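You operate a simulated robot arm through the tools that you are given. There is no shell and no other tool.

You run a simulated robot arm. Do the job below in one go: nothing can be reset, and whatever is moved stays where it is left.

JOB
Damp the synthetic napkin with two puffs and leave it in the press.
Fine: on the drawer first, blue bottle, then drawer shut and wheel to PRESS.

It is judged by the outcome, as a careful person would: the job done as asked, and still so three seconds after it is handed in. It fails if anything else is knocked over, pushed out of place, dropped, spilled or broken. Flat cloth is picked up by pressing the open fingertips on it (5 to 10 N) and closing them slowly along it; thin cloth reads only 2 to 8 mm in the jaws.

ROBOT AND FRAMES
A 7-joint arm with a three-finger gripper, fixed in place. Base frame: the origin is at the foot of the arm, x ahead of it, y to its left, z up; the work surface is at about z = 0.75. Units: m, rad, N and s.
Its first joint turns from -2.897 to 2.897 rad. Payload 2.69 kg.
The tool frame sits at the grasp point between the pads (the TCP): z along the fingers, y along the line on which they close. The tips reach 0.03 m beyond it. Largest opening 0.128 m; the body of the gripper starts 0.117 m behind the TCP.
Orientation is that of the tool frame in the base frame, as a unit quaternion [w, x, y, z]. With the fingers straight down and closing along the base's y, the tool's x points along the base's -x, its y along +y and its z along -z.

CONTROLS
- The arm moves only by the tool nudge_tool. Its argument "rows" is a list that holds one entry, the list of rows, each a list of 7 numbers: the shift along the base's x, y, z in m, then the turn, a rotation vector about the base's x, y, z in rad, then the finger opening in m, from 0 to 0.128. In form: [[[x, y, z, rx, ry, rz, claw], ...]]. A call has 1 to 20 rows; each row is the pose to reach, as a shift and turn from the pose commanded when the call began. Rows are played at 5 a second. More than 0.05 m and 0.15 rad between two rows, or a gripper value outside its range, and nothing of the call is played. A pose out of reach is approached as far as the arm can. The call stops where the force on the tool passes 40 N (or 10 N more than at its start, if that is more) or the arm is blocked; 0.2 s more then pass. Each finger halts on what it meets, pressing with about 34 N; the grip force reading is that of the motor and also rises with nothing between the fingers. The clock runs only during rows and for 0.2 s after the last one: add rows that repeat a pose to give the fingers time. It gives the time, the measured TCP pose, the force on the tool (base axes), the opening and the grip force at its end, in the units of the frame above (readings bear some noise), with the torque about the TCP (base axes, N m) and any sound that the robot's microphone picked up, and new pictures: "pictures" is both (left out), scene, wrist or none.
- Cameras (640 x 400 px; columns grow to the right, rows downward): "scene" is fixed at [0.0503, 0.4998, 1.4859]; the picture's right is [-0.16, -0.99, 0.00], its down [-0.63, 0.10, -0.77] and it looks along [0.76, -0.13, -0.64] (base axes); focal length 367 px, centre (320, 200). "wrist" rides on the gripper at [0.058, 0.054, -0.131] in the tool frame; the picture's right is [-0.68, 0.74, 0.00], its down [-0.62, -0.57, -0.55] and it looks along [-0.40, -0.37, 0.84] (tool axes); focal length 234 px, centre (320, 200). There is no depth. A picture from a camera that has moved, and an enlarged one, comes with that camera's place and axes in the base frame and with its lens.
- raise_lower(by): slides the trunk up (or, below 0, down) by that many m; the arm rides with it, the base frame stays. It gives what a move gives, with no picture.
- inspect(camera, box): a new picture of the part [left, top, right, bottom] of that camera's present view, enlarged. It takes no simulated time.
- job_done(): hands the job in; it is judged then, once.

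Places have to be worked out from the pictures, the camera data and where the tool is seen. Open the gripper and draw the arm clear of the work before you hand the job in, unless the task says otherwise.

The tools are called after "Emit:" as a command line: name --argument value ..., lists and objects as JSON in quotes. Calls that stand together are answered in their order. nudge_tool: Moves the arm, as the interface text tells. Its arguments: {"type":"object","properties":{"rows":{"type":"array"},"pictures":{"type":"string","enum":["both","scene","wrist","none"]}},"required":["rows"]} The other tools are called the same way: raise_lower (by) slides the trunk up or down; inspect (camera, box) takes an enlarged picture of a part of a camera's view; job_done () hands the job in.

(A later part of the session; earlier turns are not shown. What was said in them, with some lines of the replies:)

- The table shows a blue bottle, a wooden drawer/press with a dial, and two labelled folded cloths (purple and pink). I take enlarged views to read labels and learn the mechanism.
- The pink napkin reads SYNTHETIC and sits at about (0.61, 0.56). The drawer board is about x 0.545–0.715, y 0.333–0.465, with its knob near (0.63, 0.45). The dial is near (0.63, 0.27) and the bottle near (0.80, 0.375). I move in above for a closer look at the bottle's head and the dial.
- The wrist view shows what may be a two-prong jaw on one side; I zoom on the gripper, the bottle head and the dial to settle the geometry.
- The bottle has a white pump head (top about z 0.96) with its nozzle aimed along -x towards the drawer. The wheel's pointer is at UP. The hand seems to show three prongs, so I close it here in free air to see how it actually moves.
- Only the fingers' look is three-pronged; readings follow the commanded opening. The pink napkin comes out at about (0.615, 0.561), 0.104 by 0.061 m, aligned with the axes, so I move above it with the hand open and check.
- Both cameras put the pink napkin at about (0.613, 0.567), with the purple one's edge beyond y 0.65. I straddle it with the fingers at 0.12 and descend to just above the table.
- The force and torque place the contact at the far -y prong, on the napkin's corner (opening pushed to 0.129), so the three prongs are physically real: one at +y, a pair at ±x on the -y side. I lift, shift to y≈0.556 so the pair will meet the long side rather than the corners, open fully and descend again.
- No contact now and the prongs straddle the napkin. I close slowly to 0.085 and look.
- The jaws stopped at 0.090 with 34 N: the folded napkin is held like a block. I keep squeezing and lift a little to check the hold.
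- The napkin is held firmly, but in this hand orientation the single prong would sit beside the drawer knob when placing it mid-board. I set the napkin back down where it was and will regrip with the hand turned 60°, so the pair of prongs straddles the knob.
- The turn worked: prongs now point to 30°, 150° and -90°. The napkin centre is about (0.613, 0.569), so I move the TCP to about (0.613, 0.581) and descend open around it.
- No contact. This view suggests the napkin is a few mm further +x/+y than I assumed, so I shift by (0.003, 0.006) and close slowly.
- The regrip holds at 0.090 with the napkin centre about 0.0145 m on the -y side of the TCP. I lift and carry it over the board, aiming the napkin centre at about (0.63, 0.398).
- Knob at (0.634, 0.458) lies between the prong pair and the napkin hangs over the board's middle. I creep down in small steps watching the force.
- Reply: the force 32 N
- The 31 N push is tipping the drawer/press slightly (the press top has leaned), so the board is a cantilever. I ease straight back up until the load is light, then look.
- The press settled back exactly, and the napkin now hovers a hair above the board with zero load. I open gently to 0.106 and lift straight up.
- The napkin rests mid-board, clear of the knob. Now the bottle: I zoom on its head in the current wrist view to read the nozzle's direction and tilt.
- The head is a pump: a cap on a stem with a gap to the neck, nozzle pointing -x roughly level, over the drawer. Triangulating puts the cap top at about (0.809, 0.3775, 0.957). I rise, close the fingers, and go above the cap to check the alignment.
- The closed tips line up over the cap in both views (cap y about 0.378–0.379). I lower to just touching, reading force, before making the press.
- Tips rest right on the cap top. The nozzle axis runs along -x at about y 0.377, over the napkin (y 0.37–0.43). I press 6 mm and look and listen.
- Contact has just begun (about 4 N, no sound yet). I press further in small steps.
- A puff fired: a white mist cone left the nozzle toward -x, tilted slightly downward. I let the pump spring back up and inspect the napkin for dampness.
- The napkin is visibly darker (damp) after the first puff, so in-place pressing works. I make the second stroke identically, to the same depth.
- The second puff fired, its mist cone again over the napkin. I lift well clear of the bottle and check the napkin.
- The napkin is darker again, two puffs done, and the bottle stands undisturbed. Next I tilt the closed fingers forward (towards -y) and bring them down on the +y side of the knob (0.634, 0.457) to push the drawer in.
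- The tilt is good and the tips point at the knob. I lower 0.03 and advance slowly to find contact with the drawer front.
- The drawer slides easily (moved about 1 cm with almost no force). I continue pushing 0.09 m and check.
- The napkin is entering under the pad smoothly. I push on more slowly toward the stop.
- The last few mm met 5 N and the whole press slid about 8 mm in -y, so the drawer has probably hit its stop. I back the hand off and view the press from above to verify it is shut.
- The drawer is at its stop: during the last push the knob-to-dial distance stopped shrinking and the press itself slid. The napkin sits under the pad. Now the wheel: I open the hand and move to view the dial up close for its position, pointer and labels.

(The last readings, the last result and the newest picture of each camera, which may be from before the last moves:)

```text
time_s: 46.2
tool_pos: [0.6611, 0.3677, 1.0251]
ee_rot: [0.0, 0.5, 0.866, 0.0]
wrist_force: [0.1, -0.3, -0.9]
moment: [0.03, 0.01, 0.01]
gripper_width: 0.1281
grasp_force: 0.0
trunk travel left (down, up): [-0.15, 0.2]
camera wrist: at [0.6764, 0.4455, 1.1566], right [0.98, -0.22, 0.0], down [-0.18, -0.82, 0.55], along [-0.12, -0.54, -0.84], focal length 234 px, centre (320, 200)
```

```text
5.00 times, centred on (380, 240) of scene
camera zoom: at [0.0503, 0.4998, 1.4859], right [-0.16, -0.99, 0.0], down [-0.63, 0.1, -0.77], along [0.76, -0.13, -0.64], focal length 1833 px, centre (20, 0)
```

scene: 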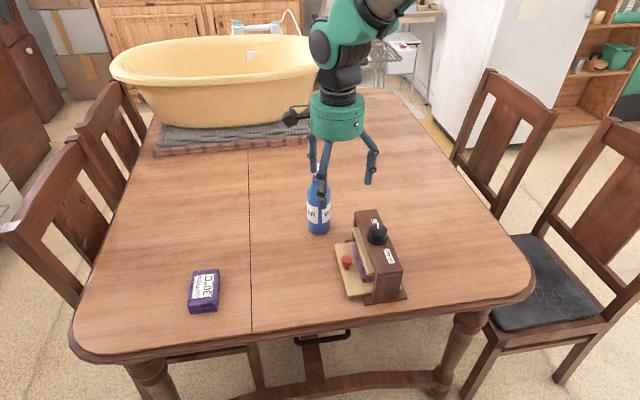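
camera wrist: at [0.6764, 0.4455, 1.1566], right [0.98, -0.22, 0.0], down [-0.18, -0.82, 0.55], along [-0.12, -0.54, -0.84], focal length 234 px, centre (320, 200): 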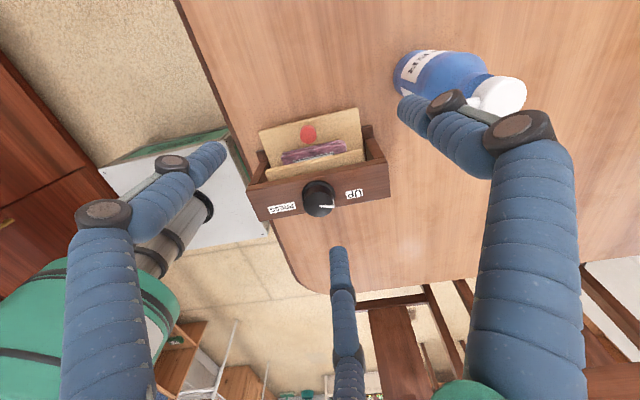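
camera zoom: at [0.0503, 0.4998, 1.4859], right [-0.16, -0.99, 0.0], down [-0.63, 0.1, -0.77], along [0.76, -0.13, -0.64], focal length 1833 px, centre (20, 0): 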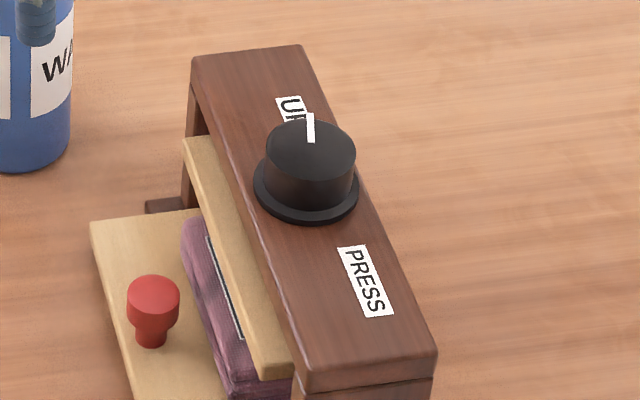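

The close view shows the pointer at UP (bearing about -15° from +x) and PRESS at about -165°, both labels offset to the -y side, so the wheel turns about 150° clockwise seen from above. Dial top is about (0.634, 0.265, 0.884), radius 0.021. I go above it while turning the hand +150° so one grip can do the whole turn.

Emit:
nudge_tool --rows '[[[-0.002, -0.01, 0, 0, 0, 0.145, 0.128], [-0.004, -0.02, 0, 0, 0, 0.29, 0.128], [-0.006, -0.03, 0, 0, 0, 0.435, 0.128], [-0.009, -0.04, 0, 0, 0, 0.58, 0.128], [-0.011, -0.05, 0, 0, 0, 0.725, 0.128], [-0.013, -0.06, 0, 0, 0, 0.87, 0.128], [-0.016, -0.07, 0, 0, 0, 1.015, 0.128], [-0.018, -0.08, 0, 0, 0, 1.16, 0.128], [-0.02, -0.09, 0, 0, 0, 1.305, 0.128], [-0.0245, -0.1045, 0, 0, 0, 1.45, 0.128], [-0.0245, -0.1045, 0, 0, 0, 1.595, 0.128], [-0.0245, -0.1045, 0, 0, 0, 1.74, 0.128], [-0.0245, -0.1045, 0, 0, 0, 1.885, 0.128], [-0.0245, -0.1045, 0, 0, 0, 2.03, 0.128], [-0.0245, -0.1045, 0, 0, 0, 2.175, 0.128], [-0.0245, -0.1045, 0, 0, 0, 2.32, 0.128], [-0.0245, -0.1045, 0, 0, 0, 2.465, 0.128], [-0.0245, -0.1045, 0, 0, 0, 2.61, 0.128], [-0.0245, -0.1045, 0, 0, 0, 2.61, 0.128]]]'

Emit:
inspect --camera "scene" --box '[310, 120, 430, 280]'

```text
time_s: 50.2
tool_pos: [0.6349, 0.264, 1.0244]
ee_rot: [0.0, -0.705, 0.71, -0.001]
wrist_force: [0.7, -0.4, 0.2]
moment: [0.01, 0.02, 0.0]
gripper_width: 0.1282
grasp_force: 0.1
trunk travel left (down, up): [-0.15, 0.2]
camera wrist: at [0.58, 0.2063, 1.156], right [-0.73, 0.68, 0.0], down [0.57, 0.61, 0.55], along [0.37, 0.4, -0.84], focal length 234 px, centre (320, 200)
```

scene: 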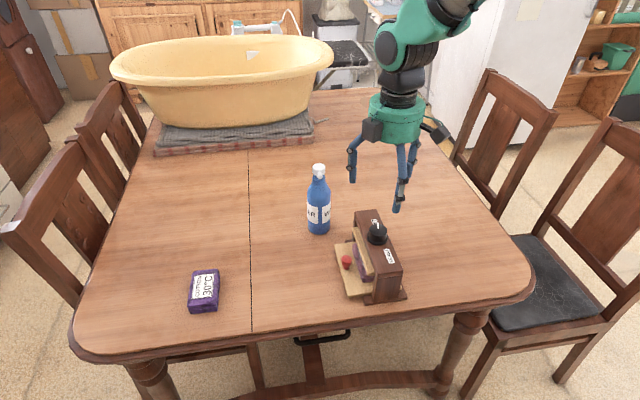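
wrist: 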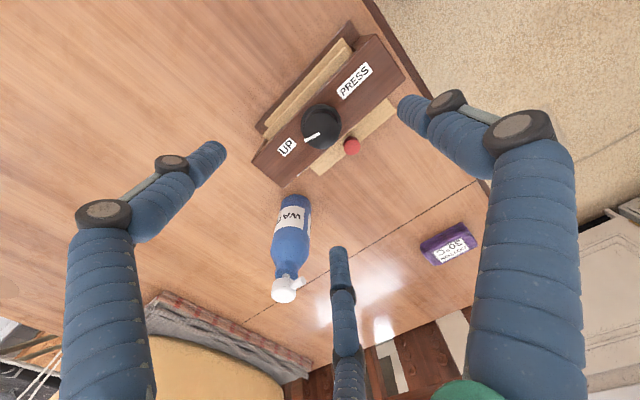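

```text
2.50 times, centred on (370, 200) of scene
camera zoom: at [0.0503, 0.4998, 1.4859], right [-0.16, -0.99, 0.0], down [-0.63, 0.1, -0.77], along [0.76, -0.13, -0.64], focal length 916 px, centre (195, 200)
```

zoom: 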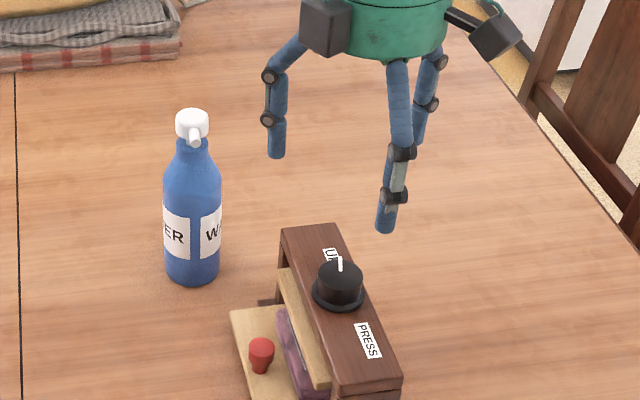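

The hand reached the wanted yaw. This view is from the press's other side, so I zoom in to check the drawer's rear and the dial centre.

Emit:
inspect --camera "wrist" --box '[230, 10, 430, 200]'

```text
2.11 times, centred on (330, 105) of wrist
camera zoom: at [0.58, 0.2063, 1.156], right [-0.73, 0.68, 0.0], down [0.57, 0.61, 0.55], along [0.37, 0.4, -0.84], focal length 493 px, centre (299, 400)
```

zoom: 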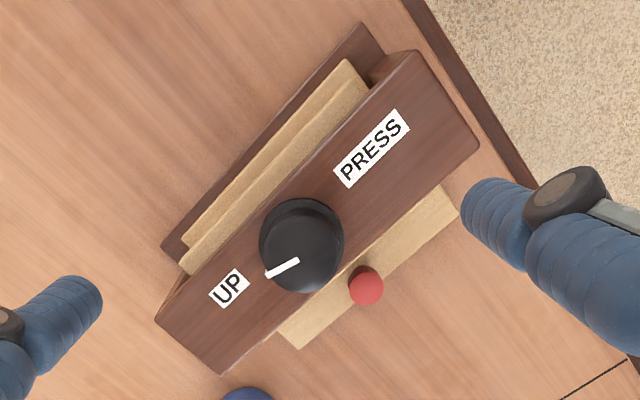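

Viewed from -y, the board runs right through to near the rear of the base, and the knob stays just outside the pad: drawer shut. The dial centre agrees at (0.634, 0.265), so I descend to TCP z 0.894 (tips 0.864, above the block top 0.855) with the hand open.

Emit:
nudge_tool --rows '[[[0, 0, -0.04, 0, 0, 0, 0.128], [0, 0, -0.08, 0, 0, 0, 0.128], [0, 0, -0.105, 0, 0, 0, 0.128], [0, 0, -0.12, 0, 0, 0, 0.11], [0, 0, -0.13, 0, 0, 0, 0.09], [0, 0, -0.13, 0, 0, 0, 0.075], [0, 0, -0.13, 0, 0, 0, 0.065]]]'

Emit:
inspect --camera "scene" --box '[330, 190, 430, 290]'

Emit:
inspect --camera "wrist" --box '[200, 50, 440, 250]'

```text
time_s: 51.8
tool_pos: [0.6342, 0.2649, 0.8949]
ee_rot: [0.001, -0.705, 0.71, 0.0]
wrist_force: [0.6, 0.0, 0.5]
moment: [-0.02, 0.01, 0.01]
gripper_width: 0.065
grasp_force: 0.0
trunk travel left (down, up): [-0.15, 0.2]
camera wrist: at [0.5798, 0.2062, 1.0265], right [-0.73, 0.68, 0.0], down [0.57, 0.61, 0.55], along [0.37, 0.4, -0.84], focal length 234 px, centre (320, 200)
```

scene: 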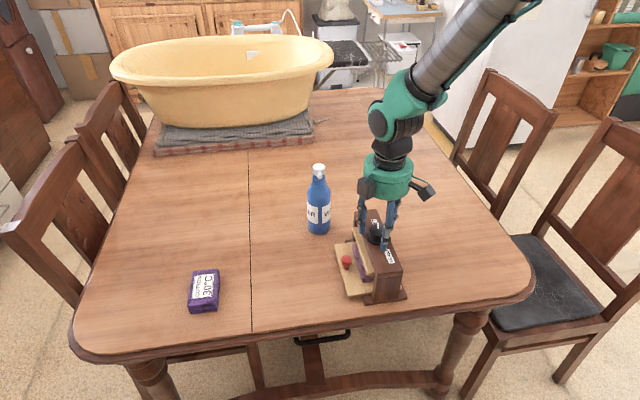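
wrist: 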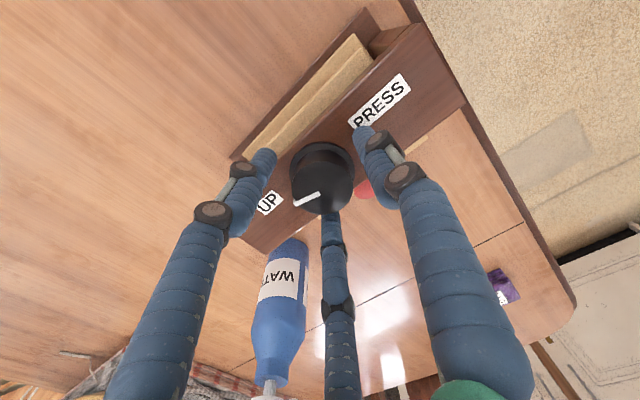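

```text
4.00 times, centred on (380, 240) of scene
camera zoom: at [0.0503, 0.4998, 1.4859], right [-0.16, -0.99, 0.0], down [-0.63, 0.1, -0.77], along [0.76, -0.13, -0.64], focal length 1466 px, centre (80, 40)
```

zoom: 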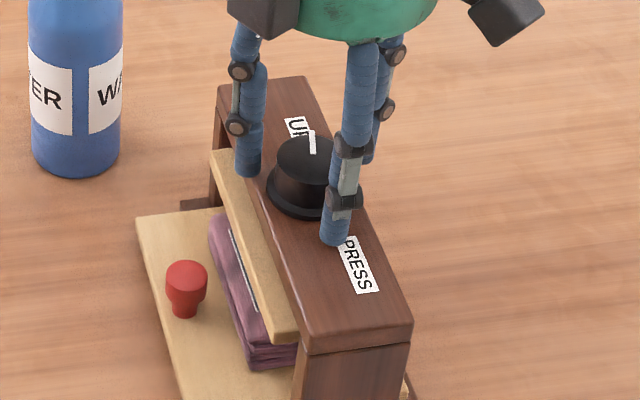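

```text
2.00 times, centred on (320, 150) of wrist
camera zoom: at [0.5798, 0.2062, 1.0265], right [-0.73, 0.68, 0.0], down [0.57, 0.61, 0.55], along [0.37, 0.4, -0.84], focal length 468 px, centre (320, 300)
```

zoom: 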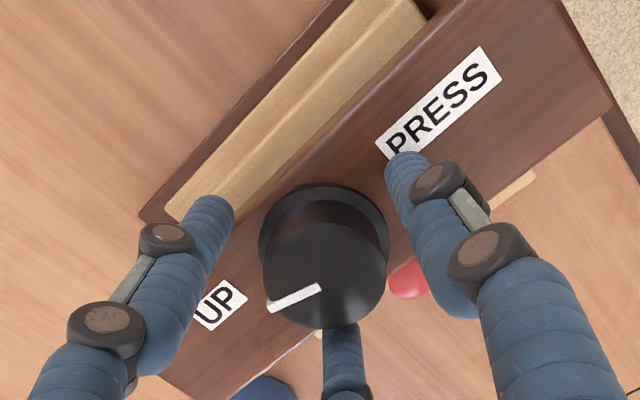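

The prongs are evenly around the dial. I close slowly onto it.

Emit:
nudge_tool --rows '[[[0, 0, 0, 0, 0, 0, 0.058], [0, 0, 0, 0, 0, 0, 0.052], [0, 0, 0, 0, 0, 0, 0.047], [0, 0, 0, 0, 0, 0, 0.043], [0, 0, 0, 0, 0, 0, 0.039], [0, 0, 0, 0, 0, 0, 0.035], [0, 0, 0, 0, 0, 0, 0.03]]]'

Emit:
inspect --camera "wrist" --box '[200, 50, 440, 250]'

Emit:
inspect --camera "scene" --box '[330, 190, 430, 290]'

```text
time_s: 53.4
tool_pos: [0.6336, 0.2643, 0.895]
ee_rot: [0.0, -0.705, 0.709, 0.001]
wrist_force: [0.1, 10.0, 4.4]
moment: [0.36, 0.14, 0.02]
gripper_width: 0.041
grasp_force: 33.7
trunk travel left (down, up): [-0.15, 0.2]
camera wrist: at [0.5798, 0.2067, 1.0268], right [-0.73, 0.68, 0.0], down [0.57, 0.61, 0.55], along [0.37, 0.4, -0.84], focal length 234 px, centre (320, 200)
```

scene: 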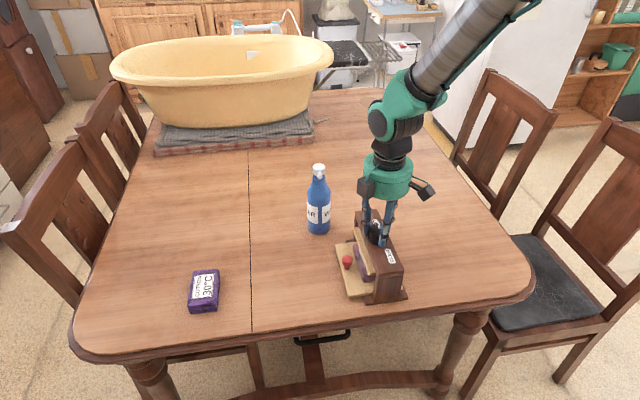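
wrist: 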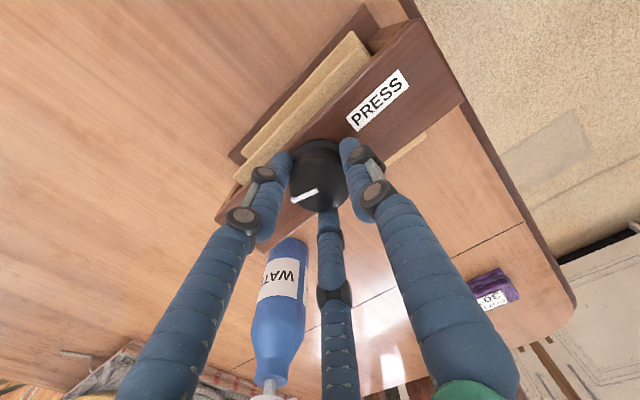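

```text
2.00 times, centred on (320, 150) of wrist
camera zoom: at [0.5798, 0.2067, 1.0268], right [-0.73, 0.68, 0.0], down [0.57, 0.61, 0.55], along [0.37, 0.4, -0.84], focal length 468 px, centre (320, 300)
```

zoom: 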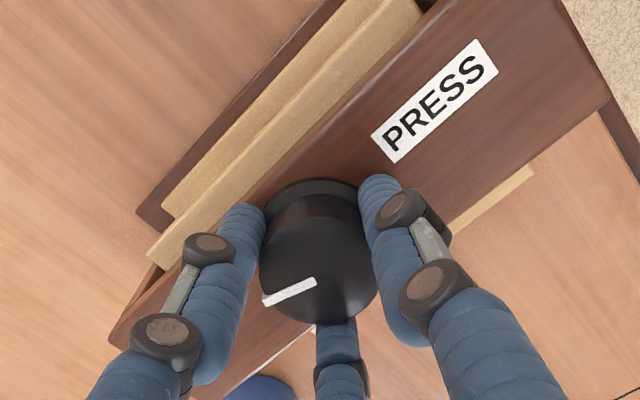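

```text
4.00 times, centred on (380, 240) of scene
camera zoom: at [0.0503, 0.4998, 1.4859], right [-0.16, -0.99, 0.0], down [-0.63, 0.1, -0.77], along [0.76, -0.13, -0.64], focal length 1466 px, centre (80, 40)
```

zoom: 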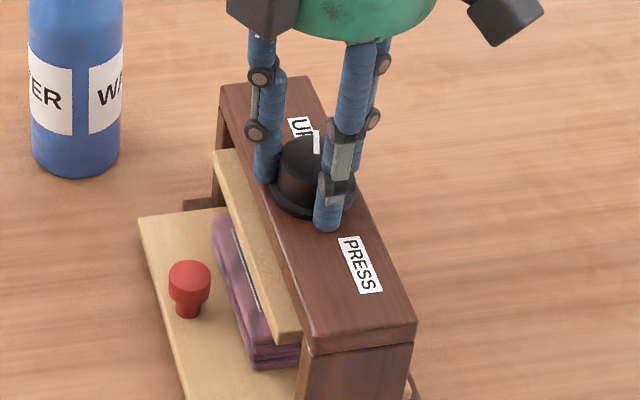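

The dial is gripped (0.041 opening, 34 N), with a slight side load because it sits about 2 mm toward +y. I ease that and turn 0.9 rad clockwise, then check that the dial follows.

Emit:
nudge_tool --rows '[[[0, 0.001, 0, 0, 0, 0, 0.03], [0, 0.002, 0, 0, 0, -0.1, 0.03], [0, 0.002, 0, 0, 0, -0.2, 0.03], [0, 0.002, 0, 0, 0, -0.3, 0.03], [0, 0.002, 0, 0, 0, -0.4, 0.03], [0, 0.002, 0, 0, 0, -0.5, 0.03], [0, 0.002, 0, 0, 0, -0.6, 0.03], [0, 0.002, 0, 0, 0, -0.7, 0.03], [0, 0.002, 0, 0, 0, -0.8, 0.03], [0, 0.002, 0, 0, 0, -0.9, 0.03], [0, 0.002, 0, 0, 0, -0.9, 0.03]]]'

Emit:
inspect --camera "wrist" --box '[200, 50, 440, 250]'

Emit:
inspect --camera "scene" --box '[330, 190, 430, 290]'

```text
time_s: 55.8
tool_pos: [0.6349, 0.265, 0.8959]
ee_rot: [0.001, -0.325, 0.946, 0.0]
wrist_force: [-4.9, -17.3, 20.9]
moment: [-0.6, 0.26, 0.0]
gripper_width: 0.041
grasp_force: 34.0
trunk travel left (down, up): [-0.15, 0.2]
camera wrist: at [0.5547, 0.2722, 1.0265], right [0.08, 1.0, 0.0], down [0.83, -0.07, 0.55], along [0.55, -0.04, -0.84], focal length 234 px, centre (320, 200)
```

scene: 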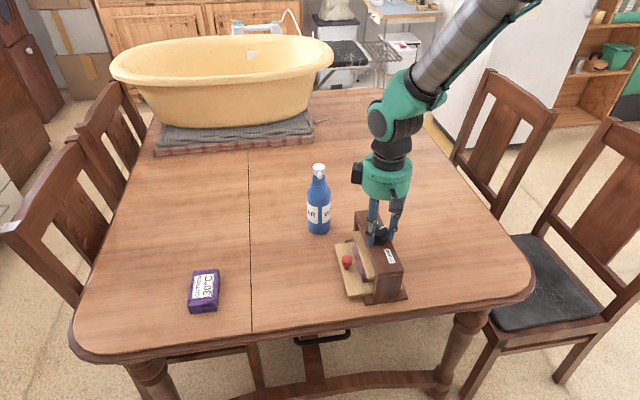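
wrist: 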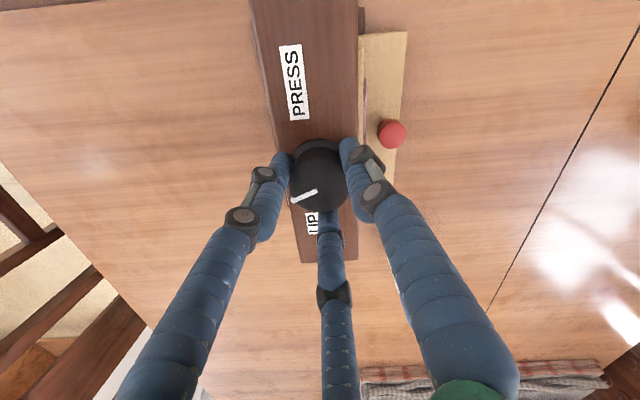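

```text
2.00 times, centred on (320, 150) of wrist
camera zoom: at [0.5547, 0.2722, 1.0265], right [0.08, 1.0, 0.0], down [0.83, -0.07, 0.55], along [0.55, -0.04, -0.84], focal length 468 px, centre (320, 300)
```

zoom: 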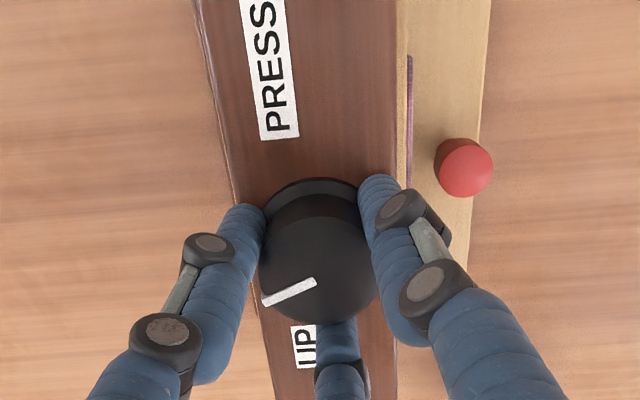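

```text
4.00 times, centred on (380, 240) of scene
camera zoom: at [0.0503, 0.4998, 1.4859], right [-0.16, -0.99, 0.0], down [-0.63, 0.1, -0.77], along [0.76, -0.13, -0.64], focal length 1466 px, centre (80, 40)
```

zoom: 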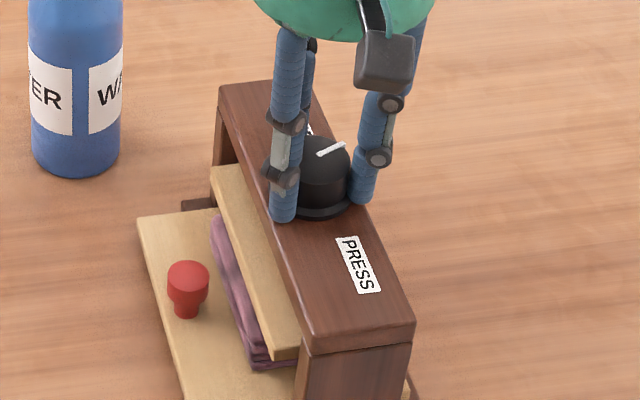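

The dial follows the hand (pointer now about halfway) and the pad is coming down. I undo the small y offset, relieve a bit of the downward load, and keep turning.

Emit:
nudge_tool --rows '[[[0, -0.001, 0.0005, 0, 0, -0.05, 0.03], [0, -0.002, 0.001, 0, 0, -0.15, 0.03], [0, -0.002, 0.001, 0, 0, -0.25, 0.03], [0, -0.002, 0.001, 0, 0, -0.35, 0.03], [0, -0.002, 0.001, 0, 0, -0.45, 0.03], [0, -0.002, 0.001, 0, 0, -0.55, 0.03], [0, -0.002, 0.001, 0, 0, -0.65, 0.03], [0, -0.002, 0.001, 0, 0, -0.75, 0.03], [0, -0.002, 0.001, 0, 0, -0.85, 0.03], [0, -0.002, 0.001, 0, 0, -0.85, 0.03]]]'

Emit:
inspect --camera "wrist" --box '[200, 50, 440, 250]'

Emit:
inspect --camera "scene" --box '[330, 190, 430, 290]'

```text
time_s: 58.0
tool_pos: [0.635, 0.2629, 0.8955]
ee_rot: [0.0, 0.095, 0.996, -0.001]
wrist_force: [-2.9, 4.5, 3.3]
moment: [0.09, 0.12, -0.02]
gripper_width: 0.0408
grasp_force: 34.2
trunk travel left (down, up): [-0.15, 0.2]
camera wrist: at [0.587, 0.3281, 1.0265], right [0.8, 0.6, 0.0], down [0.5, -0.67, 0.55], along [0.33, -0.44, -0.84], focal length 234 px, centre (320, 200)
```

scene: 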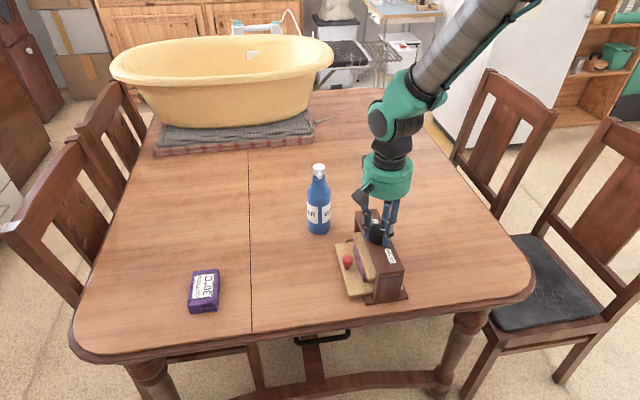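
wrist: 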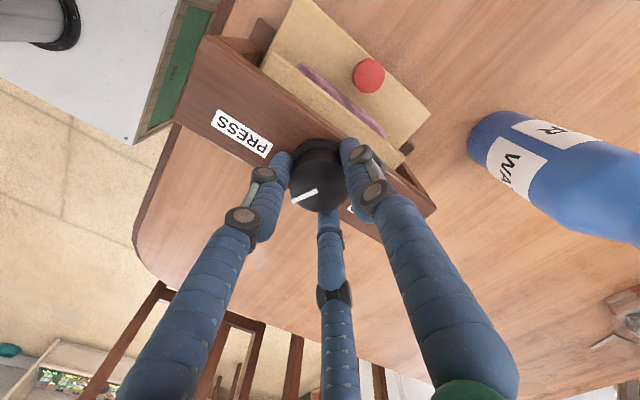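

```text
2.00 times, centred on (320, 150) of wrist
camera zoom: at [0.587, 0.3281, 1.0265], right [0.8, 0.6, 0.0], down [0.5, -0.67, 0.55], along [0.33, -0.44, -0.84], focal length 468 px, centre (320, 300)
```

zoom: 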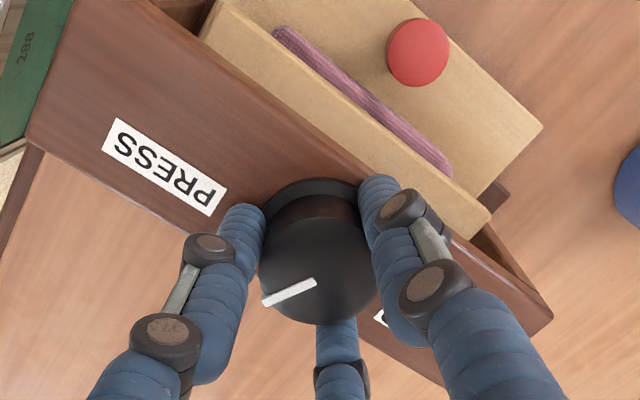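

```text
4.00 times, centred on (380, 240) of scene
camera zoom: at [0.0503, 0.4998, 1.4859], right [-0.16, -0.99, 0.0], down [-0.63, 0.1, -0.77], along [0.76, -0.13, -0.64], focal length 1466 px, centre (80, 40)
```

zoom: 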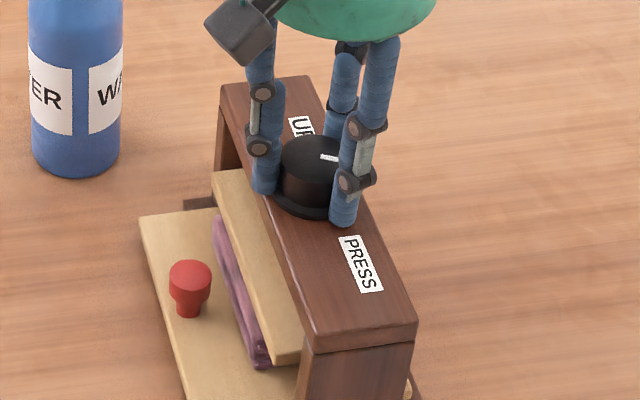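

Good: about 100° done, pad lowering onto the napkin. I continue another 0.6 rad, watching for a stop.

Emit:
nudge_tool --rows '[[[0, 0, 0, 0, 0, -0.1, 0.03], [0, 0, 0, 0, 0, -0.2, 0.03], [0, 0, 0, 0, 0, -0.3, 0.03], [0, 0, 0, 0, 0, -0.4, 0.03], [0, 0, 0, 0, 0, -0.5, 0.03], [0, 0, 0, 0, 0, -0.6, 0.03], [0, 0, 0, 0, 0, -0.6, 0.03]]]'

Emit:
inspect --camera "wrist" --box '[200, 50, 440, 250]'

Emit:
inspect --camera "scene" --box '[330, 190, 430, 290]'

```text
time_s: 59.6
tool_pos: [0.6361, 0.2639, 0.8955]
ee_rot: [0.0, 0.384, 0.923, -0.001]
wrist_force: [-4.1, -5.1, -0.3]
moment: [-0.32, 0.09, 0.01]
gripper_width: 0.0409
grasp_force: 34.0
trunk travel left (down, up): [-0.15, 0.2]
camera wrist: at [0.6314, 0.3439, 1.0265], right [1.0, 0.04, 0.0], down [0.03, -0.84, 0.55], along [0.02, -0.55, -0.84], focal length 234 px, centre (320, 200)
```

scene: 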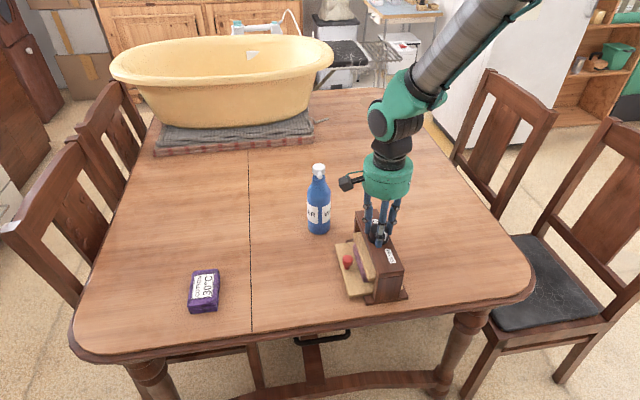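
wrist: 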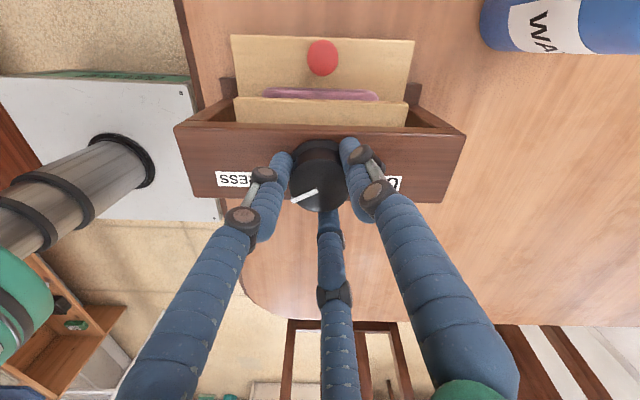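

```text
2.00 times, centred on (320, 150) of wrist
camera zoom: at [0.6314, 0.3439, 1.0265], right [1.0, 0.04, 0.0], down [0.03, -0.84, 0.55], along [0.02, -0.55, -0.84], focal length 468 px, centre (320, 300)
```

zoom: 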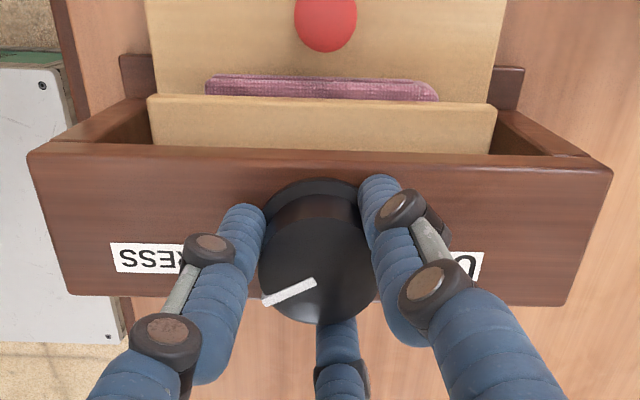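

```text
4.00 times, centred on (380, 240) of scene
camera zoom: at [0.0503, 0.4998, 1.4859], right [-0.16, -0.99, 0.0], down [-0.63, 0.1, -0.77], along [0.76, -0.13, -0.64], focal length 1466 px, centre (80, 40)
```

zoom: 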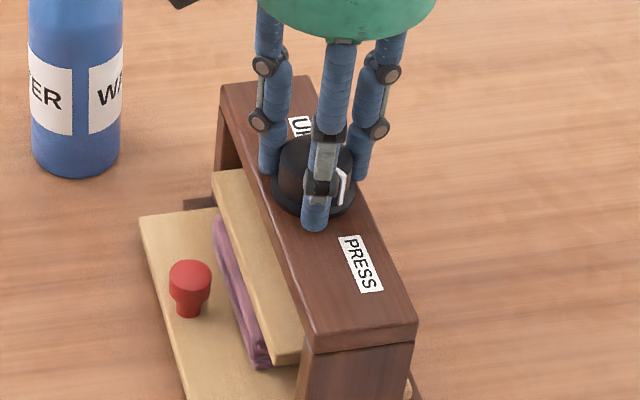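

Pointer is about -150°, PRESS at about -165°. I turn the remaining bit in small steps until it lines up or stops.

Emit:
nudge_tool --rows '[[[0, 0, 0, 0, 0, -0.07, 0.03], [0, 0, 0, 0, 0, -0.14, 0.03], [0, 0, 0, 0, 0, -0.2, 0.03], [0, 0, 0, 0, 0, -0.26, 0.03], [0, 0, 0, 0, 0, -0.26, 0.03]]]'

Emit:
inspect --camera "wrist" --box '[200, 50, 440, 250]'

Emit:
inspect --camera "scene" --box '[330, 190, 430, 290]'

```text
time_s: 60.8
tool_pos: [0.6344, 0.2634, 0.8953]
ee_rot: [0.0, 0.5, 0.866, 0.0]
wrist_force: [-3.7, -1.2, -0.4]
moment: [-0.21, 0.0, 0.46]
gripper_width: 0.041
grasp_force: 33.8
trunk travel left (down, up): [-0.15, 0.2]
camera wrist: at [0.6516, 0.3421, 1.0266], right [0.98, -0.22, 0.0], down [-0.18, -0.82, 0.55], along [-0.12, -0.54, -0.84], focal length 234 px, centre (320, 200)
```

scene: 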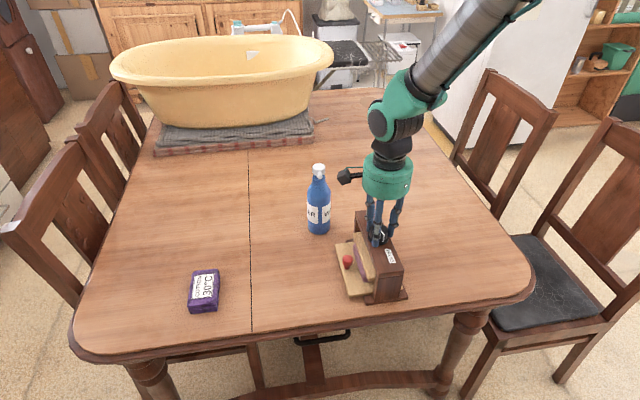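
wrist: 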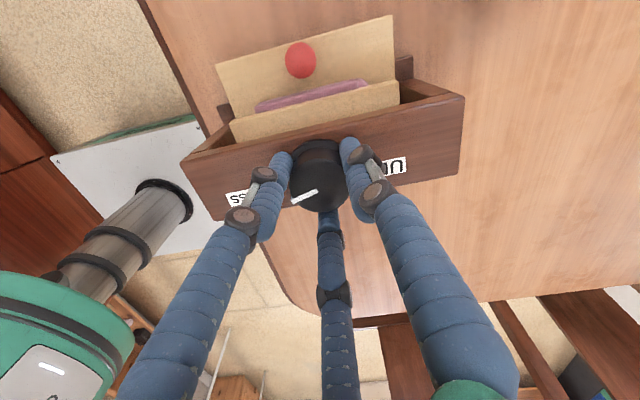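

```text
2.00 times, centred on (320, 150) of wrist
camera zoom: at [0.6516, 0.3421, 1.0266], right [0.98, -0.22, 0.0], down [-0.18, -0.82, 0.55], along [-0.12, -0.54, -0.84], focal length 468 px, centre (320, 300)
```

zoom: 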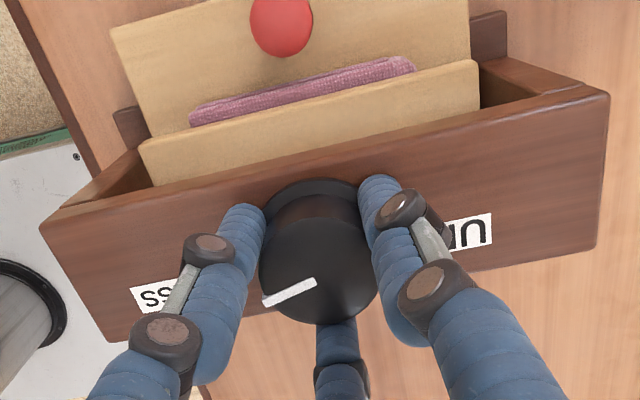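

```text
4.00 times, centred on (380, 240) of scene
camera zoom: at [0.0503, 0.4998, 1.4859], right [-0.16, -0.99, 0.0], down [-0.63, 0.1, -0.77], along [0.76, -0.13, -0.64], focal length 1466 px, centre (80, 40)
```

zoom: 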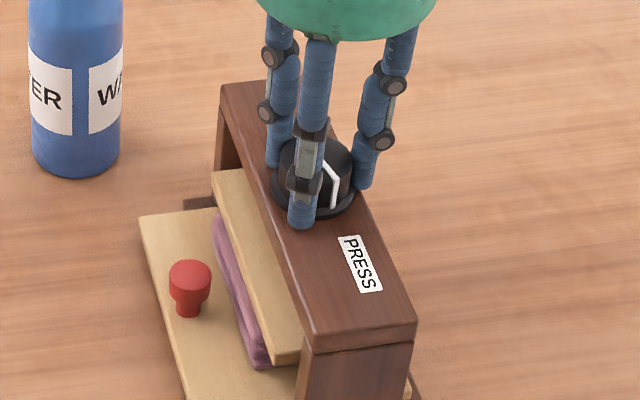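

A turning moment of 0.46 N m says the wheel has reached its end stop, at the PRESS label. I open the fingers and lift straight up to check that it stays.

Emit:
nudge_tool --rows '[[[0, 0, 0, 0, 0, 0, 0.045], [0, 0, 0, 0, 0, 0, 0.06], [0, 0, 0, 0, 0, 0, 0.075], [0, 0, 0, 0, 0, 0, 0.08], [0, 0, 0.015, 0, 0, 0, 0.08], [0, 0, 0.04, 0, 0, 0, 0.08], [0, 0, 0.08, 0, 0, 0, 0.1], [0, 0, 0.12, 0, 0, 0, 0.128], [0, 0.04, 0.15, 0, 0, 0, 0.128], [0, 0.08, 0.15, 0, 0, 0, 0.128], [0.01, 0.11, 0.15, 0, 0, 0, 0.128], [0.01, 0.11, 0.15, 0, 0, 0, 0.128]]]'

Emit:
inspect --camera "wrist" --box '[220, 110, 420, 250]'

Emit:
inspect --camera "scene" --box '[330, 190, 430, 310]'

```text
time_s: 63.4
tool_pos: [0.6442, 0.3745, 1.0451]
ee_rot: [0.0, 0.5, 0.866, 0.001]
wrist_force: [-0.3, 0.6, 0.6]
moment: [-0.06, 0.02, 0.01]
gripper_width: 0.1281
grasp_force: 0.1
trunk travel left (down, up): [-0.15, 0.2]
camera wrist: at [0.6619, 0.4516, 1.1773], right [0.98, -0.22, 0.0], down [-0.18, -0.82, 0.55], along [-0.12, -0.54, -0.84], focal length 234 px, centre (320, 200)
```

scene: 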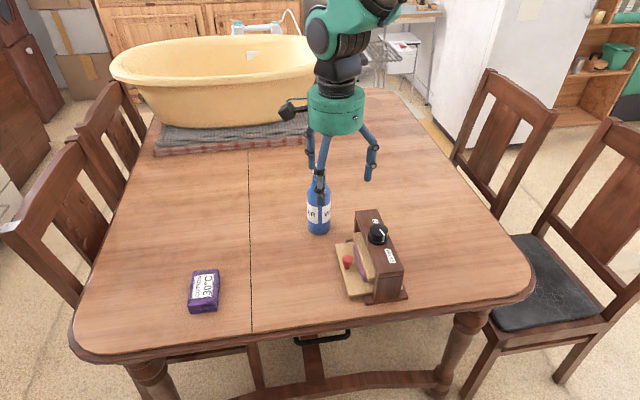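
wrist: 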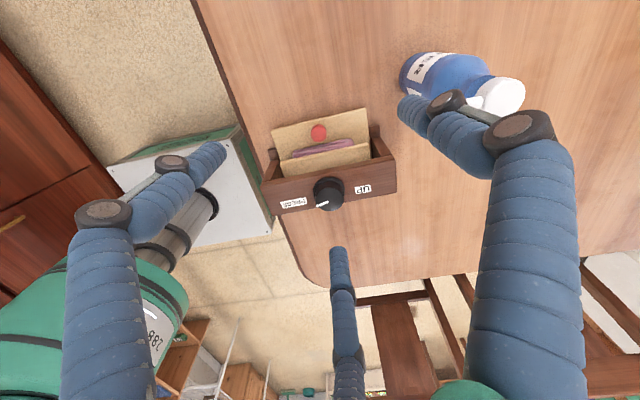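

```text
2.86 times, centred on (320, 180) of wrist
camera zoom: at [0.6619, 0.4516, 1.1773], right [0.98, -0.22, 0.0], down [-0.18, -0.82, 0.55], along [-0.12, -0.54, -0.84], focal length 669 px, centre (320, 257)
```

zoom: 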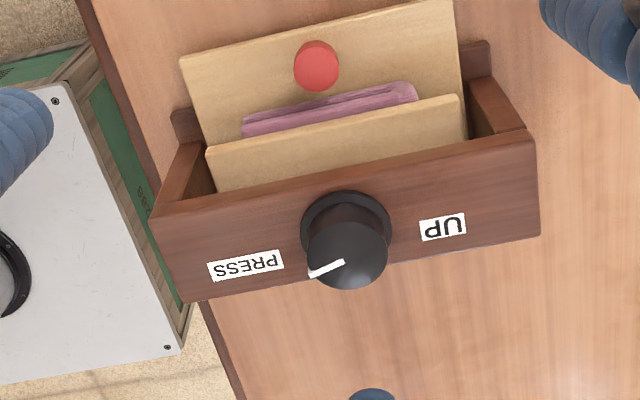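

```text
3.33 times, centred on (380, 250) of scene
camera zoom: at [0.0503, 0.4998, 1.4859], right [-0.16, -0.99, 0.0], down [-0.63, 0.1, -0.77], along [0.76, -0.13, -0.64], focal length 1222 px, centre (120, 33)
```

zoom: 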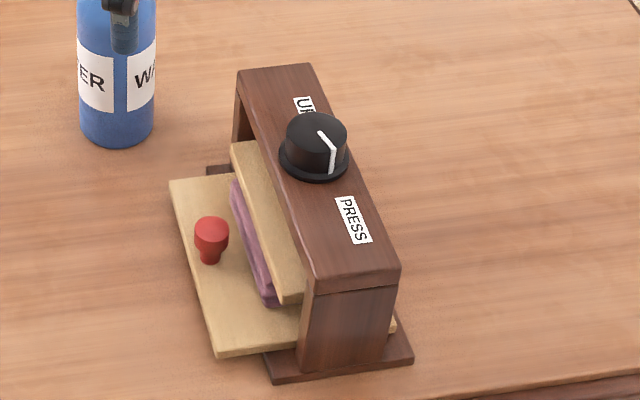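

The pointer now sits at PRESS, the pad bears on the damp napkin, the drawer is in and the bottle and cotton napkin are untouched. I draw the open hand up and away from the work.

Emit:
nudge_tool --rows '[[[0, 0, 0.04, 0, 0, 0, 0.128], [0, 0, 0.08, 0, 0, 0, 0.128], [0, 0, 0.12, 0, 0, 0, 0.128], [-0.03, 0.02, 0.14, 0, 0, 0, 0.128], [-0.06, 0.05, 0.15, 0, 0, 0, 0.128], [-0.1, 0.08, 0.15, 0, 0, 0, 0.128], [-0.13, 0.11, 0.15, 0, 0, 0, 0.128], [-0.16, 0.14, 0.15, 0, 0, 0, 0.128], [-0.16, 0.14, 0.15, 0, 0, 0, 0.128], [-0.16, 0.14, 0.15, 0, 0, 0, 0.128]]]'

Emit:
inspect --camera "scene" --box '[290, 150, 430, 310]'

Emit:
inspect --camera "wrist" --box '[280, 100, 520, 300]'

```text
time_s: 65.6
tool_pos: [0.4848, 0.5135, 1.1944]
ee_rot: [0.0, 0.501, 0.866, 0.0]
wrist_force: [-0.1, -0.7, -0.5]
moment: [0.01, 0.05, 0.01]
gripper_width: 0.1281
grasp_force: 0.1
trunk travel left (down, up): [-0.15, 0.2]
camera wrist: at [0.5019, 0.5912, 1.3258], right [0.98, -0.22, 0.0], down [-0.18, -0.82, 0.55], along [-0.12, -0.54, -0.84], focal length 234 px, centre (320, 200)
```

scene: 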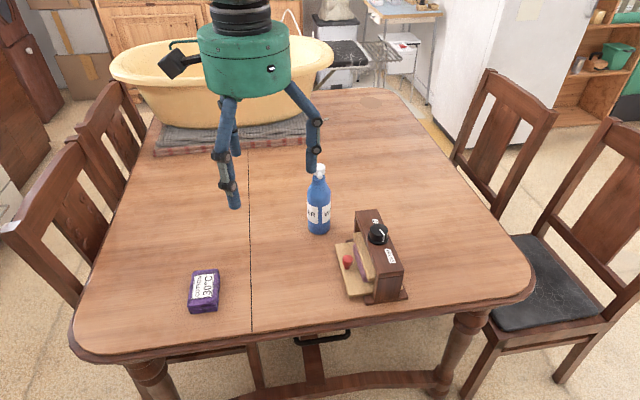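
wrist: 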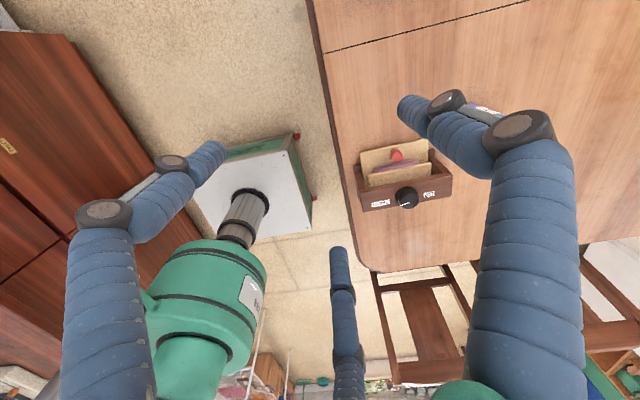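

```text
2.50 times, centred on (360, 230) of scene
camera zoom: at [0.0503, 0.4998, 1.4859], right [-0.16, -0.99, 0.0], down [-0.63, 0.1, -0.77], along [0.76, -0.13, -0.64], focal length 916 px, centre (220, 125)
```

zoom: 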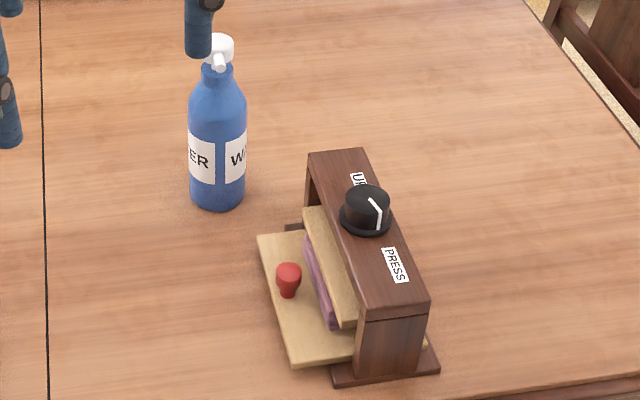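

```text
2.00 times, centred on (400, 200) of wrist
camera zoom: at [0.5019, 0.5912, 1.3258], right [0.98, -0.22, 0.0], down [-0.18, -0.82, 0.55], along [-0.12, -0.54, -0.84], focal length 468 px, centre (160, 200)
```

zoom: 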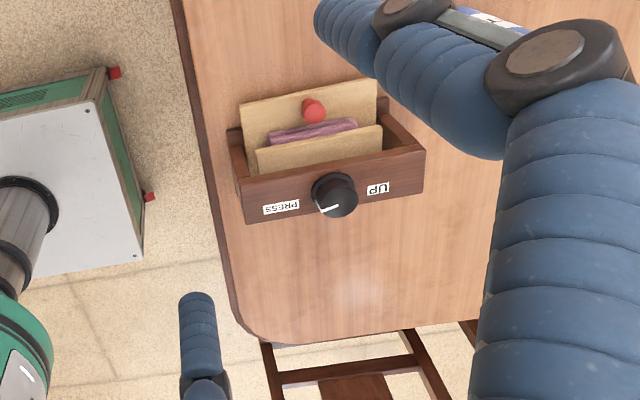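

Everything is stable: napkin damped twice and clamped in the shut press, wheel at PRESS, bottle upright, hand open and clear. I hand the job in.

Emit:
job_done

```text
The job is handed in.
```

I damped the synthetic napkin with two puffs from the blue bottle and left it clamped in the press. The drawer is pushed in to its stop and the wheel is at PRESS.

- **Damping:** the napkin was on the drawer when I pressed the pump twice. Both mist cones went out toward it, and it looked darker after each.
- **Drawer:** I judged it shut because it stopped sliding while the press itself began to move. It may have sprung back by up to about 3 mm when I let go. A narrow edge of the napkin, under about 1 cm, shows in front of the pad.
- **Press moved:** closing the drawer slid the whole press about 1 cm away from the drawer side (toward -y). I left it there rather than risk tipping it by dragging it back.
- **Press tipped briefly:** while setting the napkin down I pushed on the drawer with about 31 N. The press leaned, then settled back once I eased off.
- **Wheel:** it turned about 150° to its end stop and stayed at PRESS after I released it.

The bottle is upright where it started and the cotton napkin is untouched. The hand is open and clear of the work.
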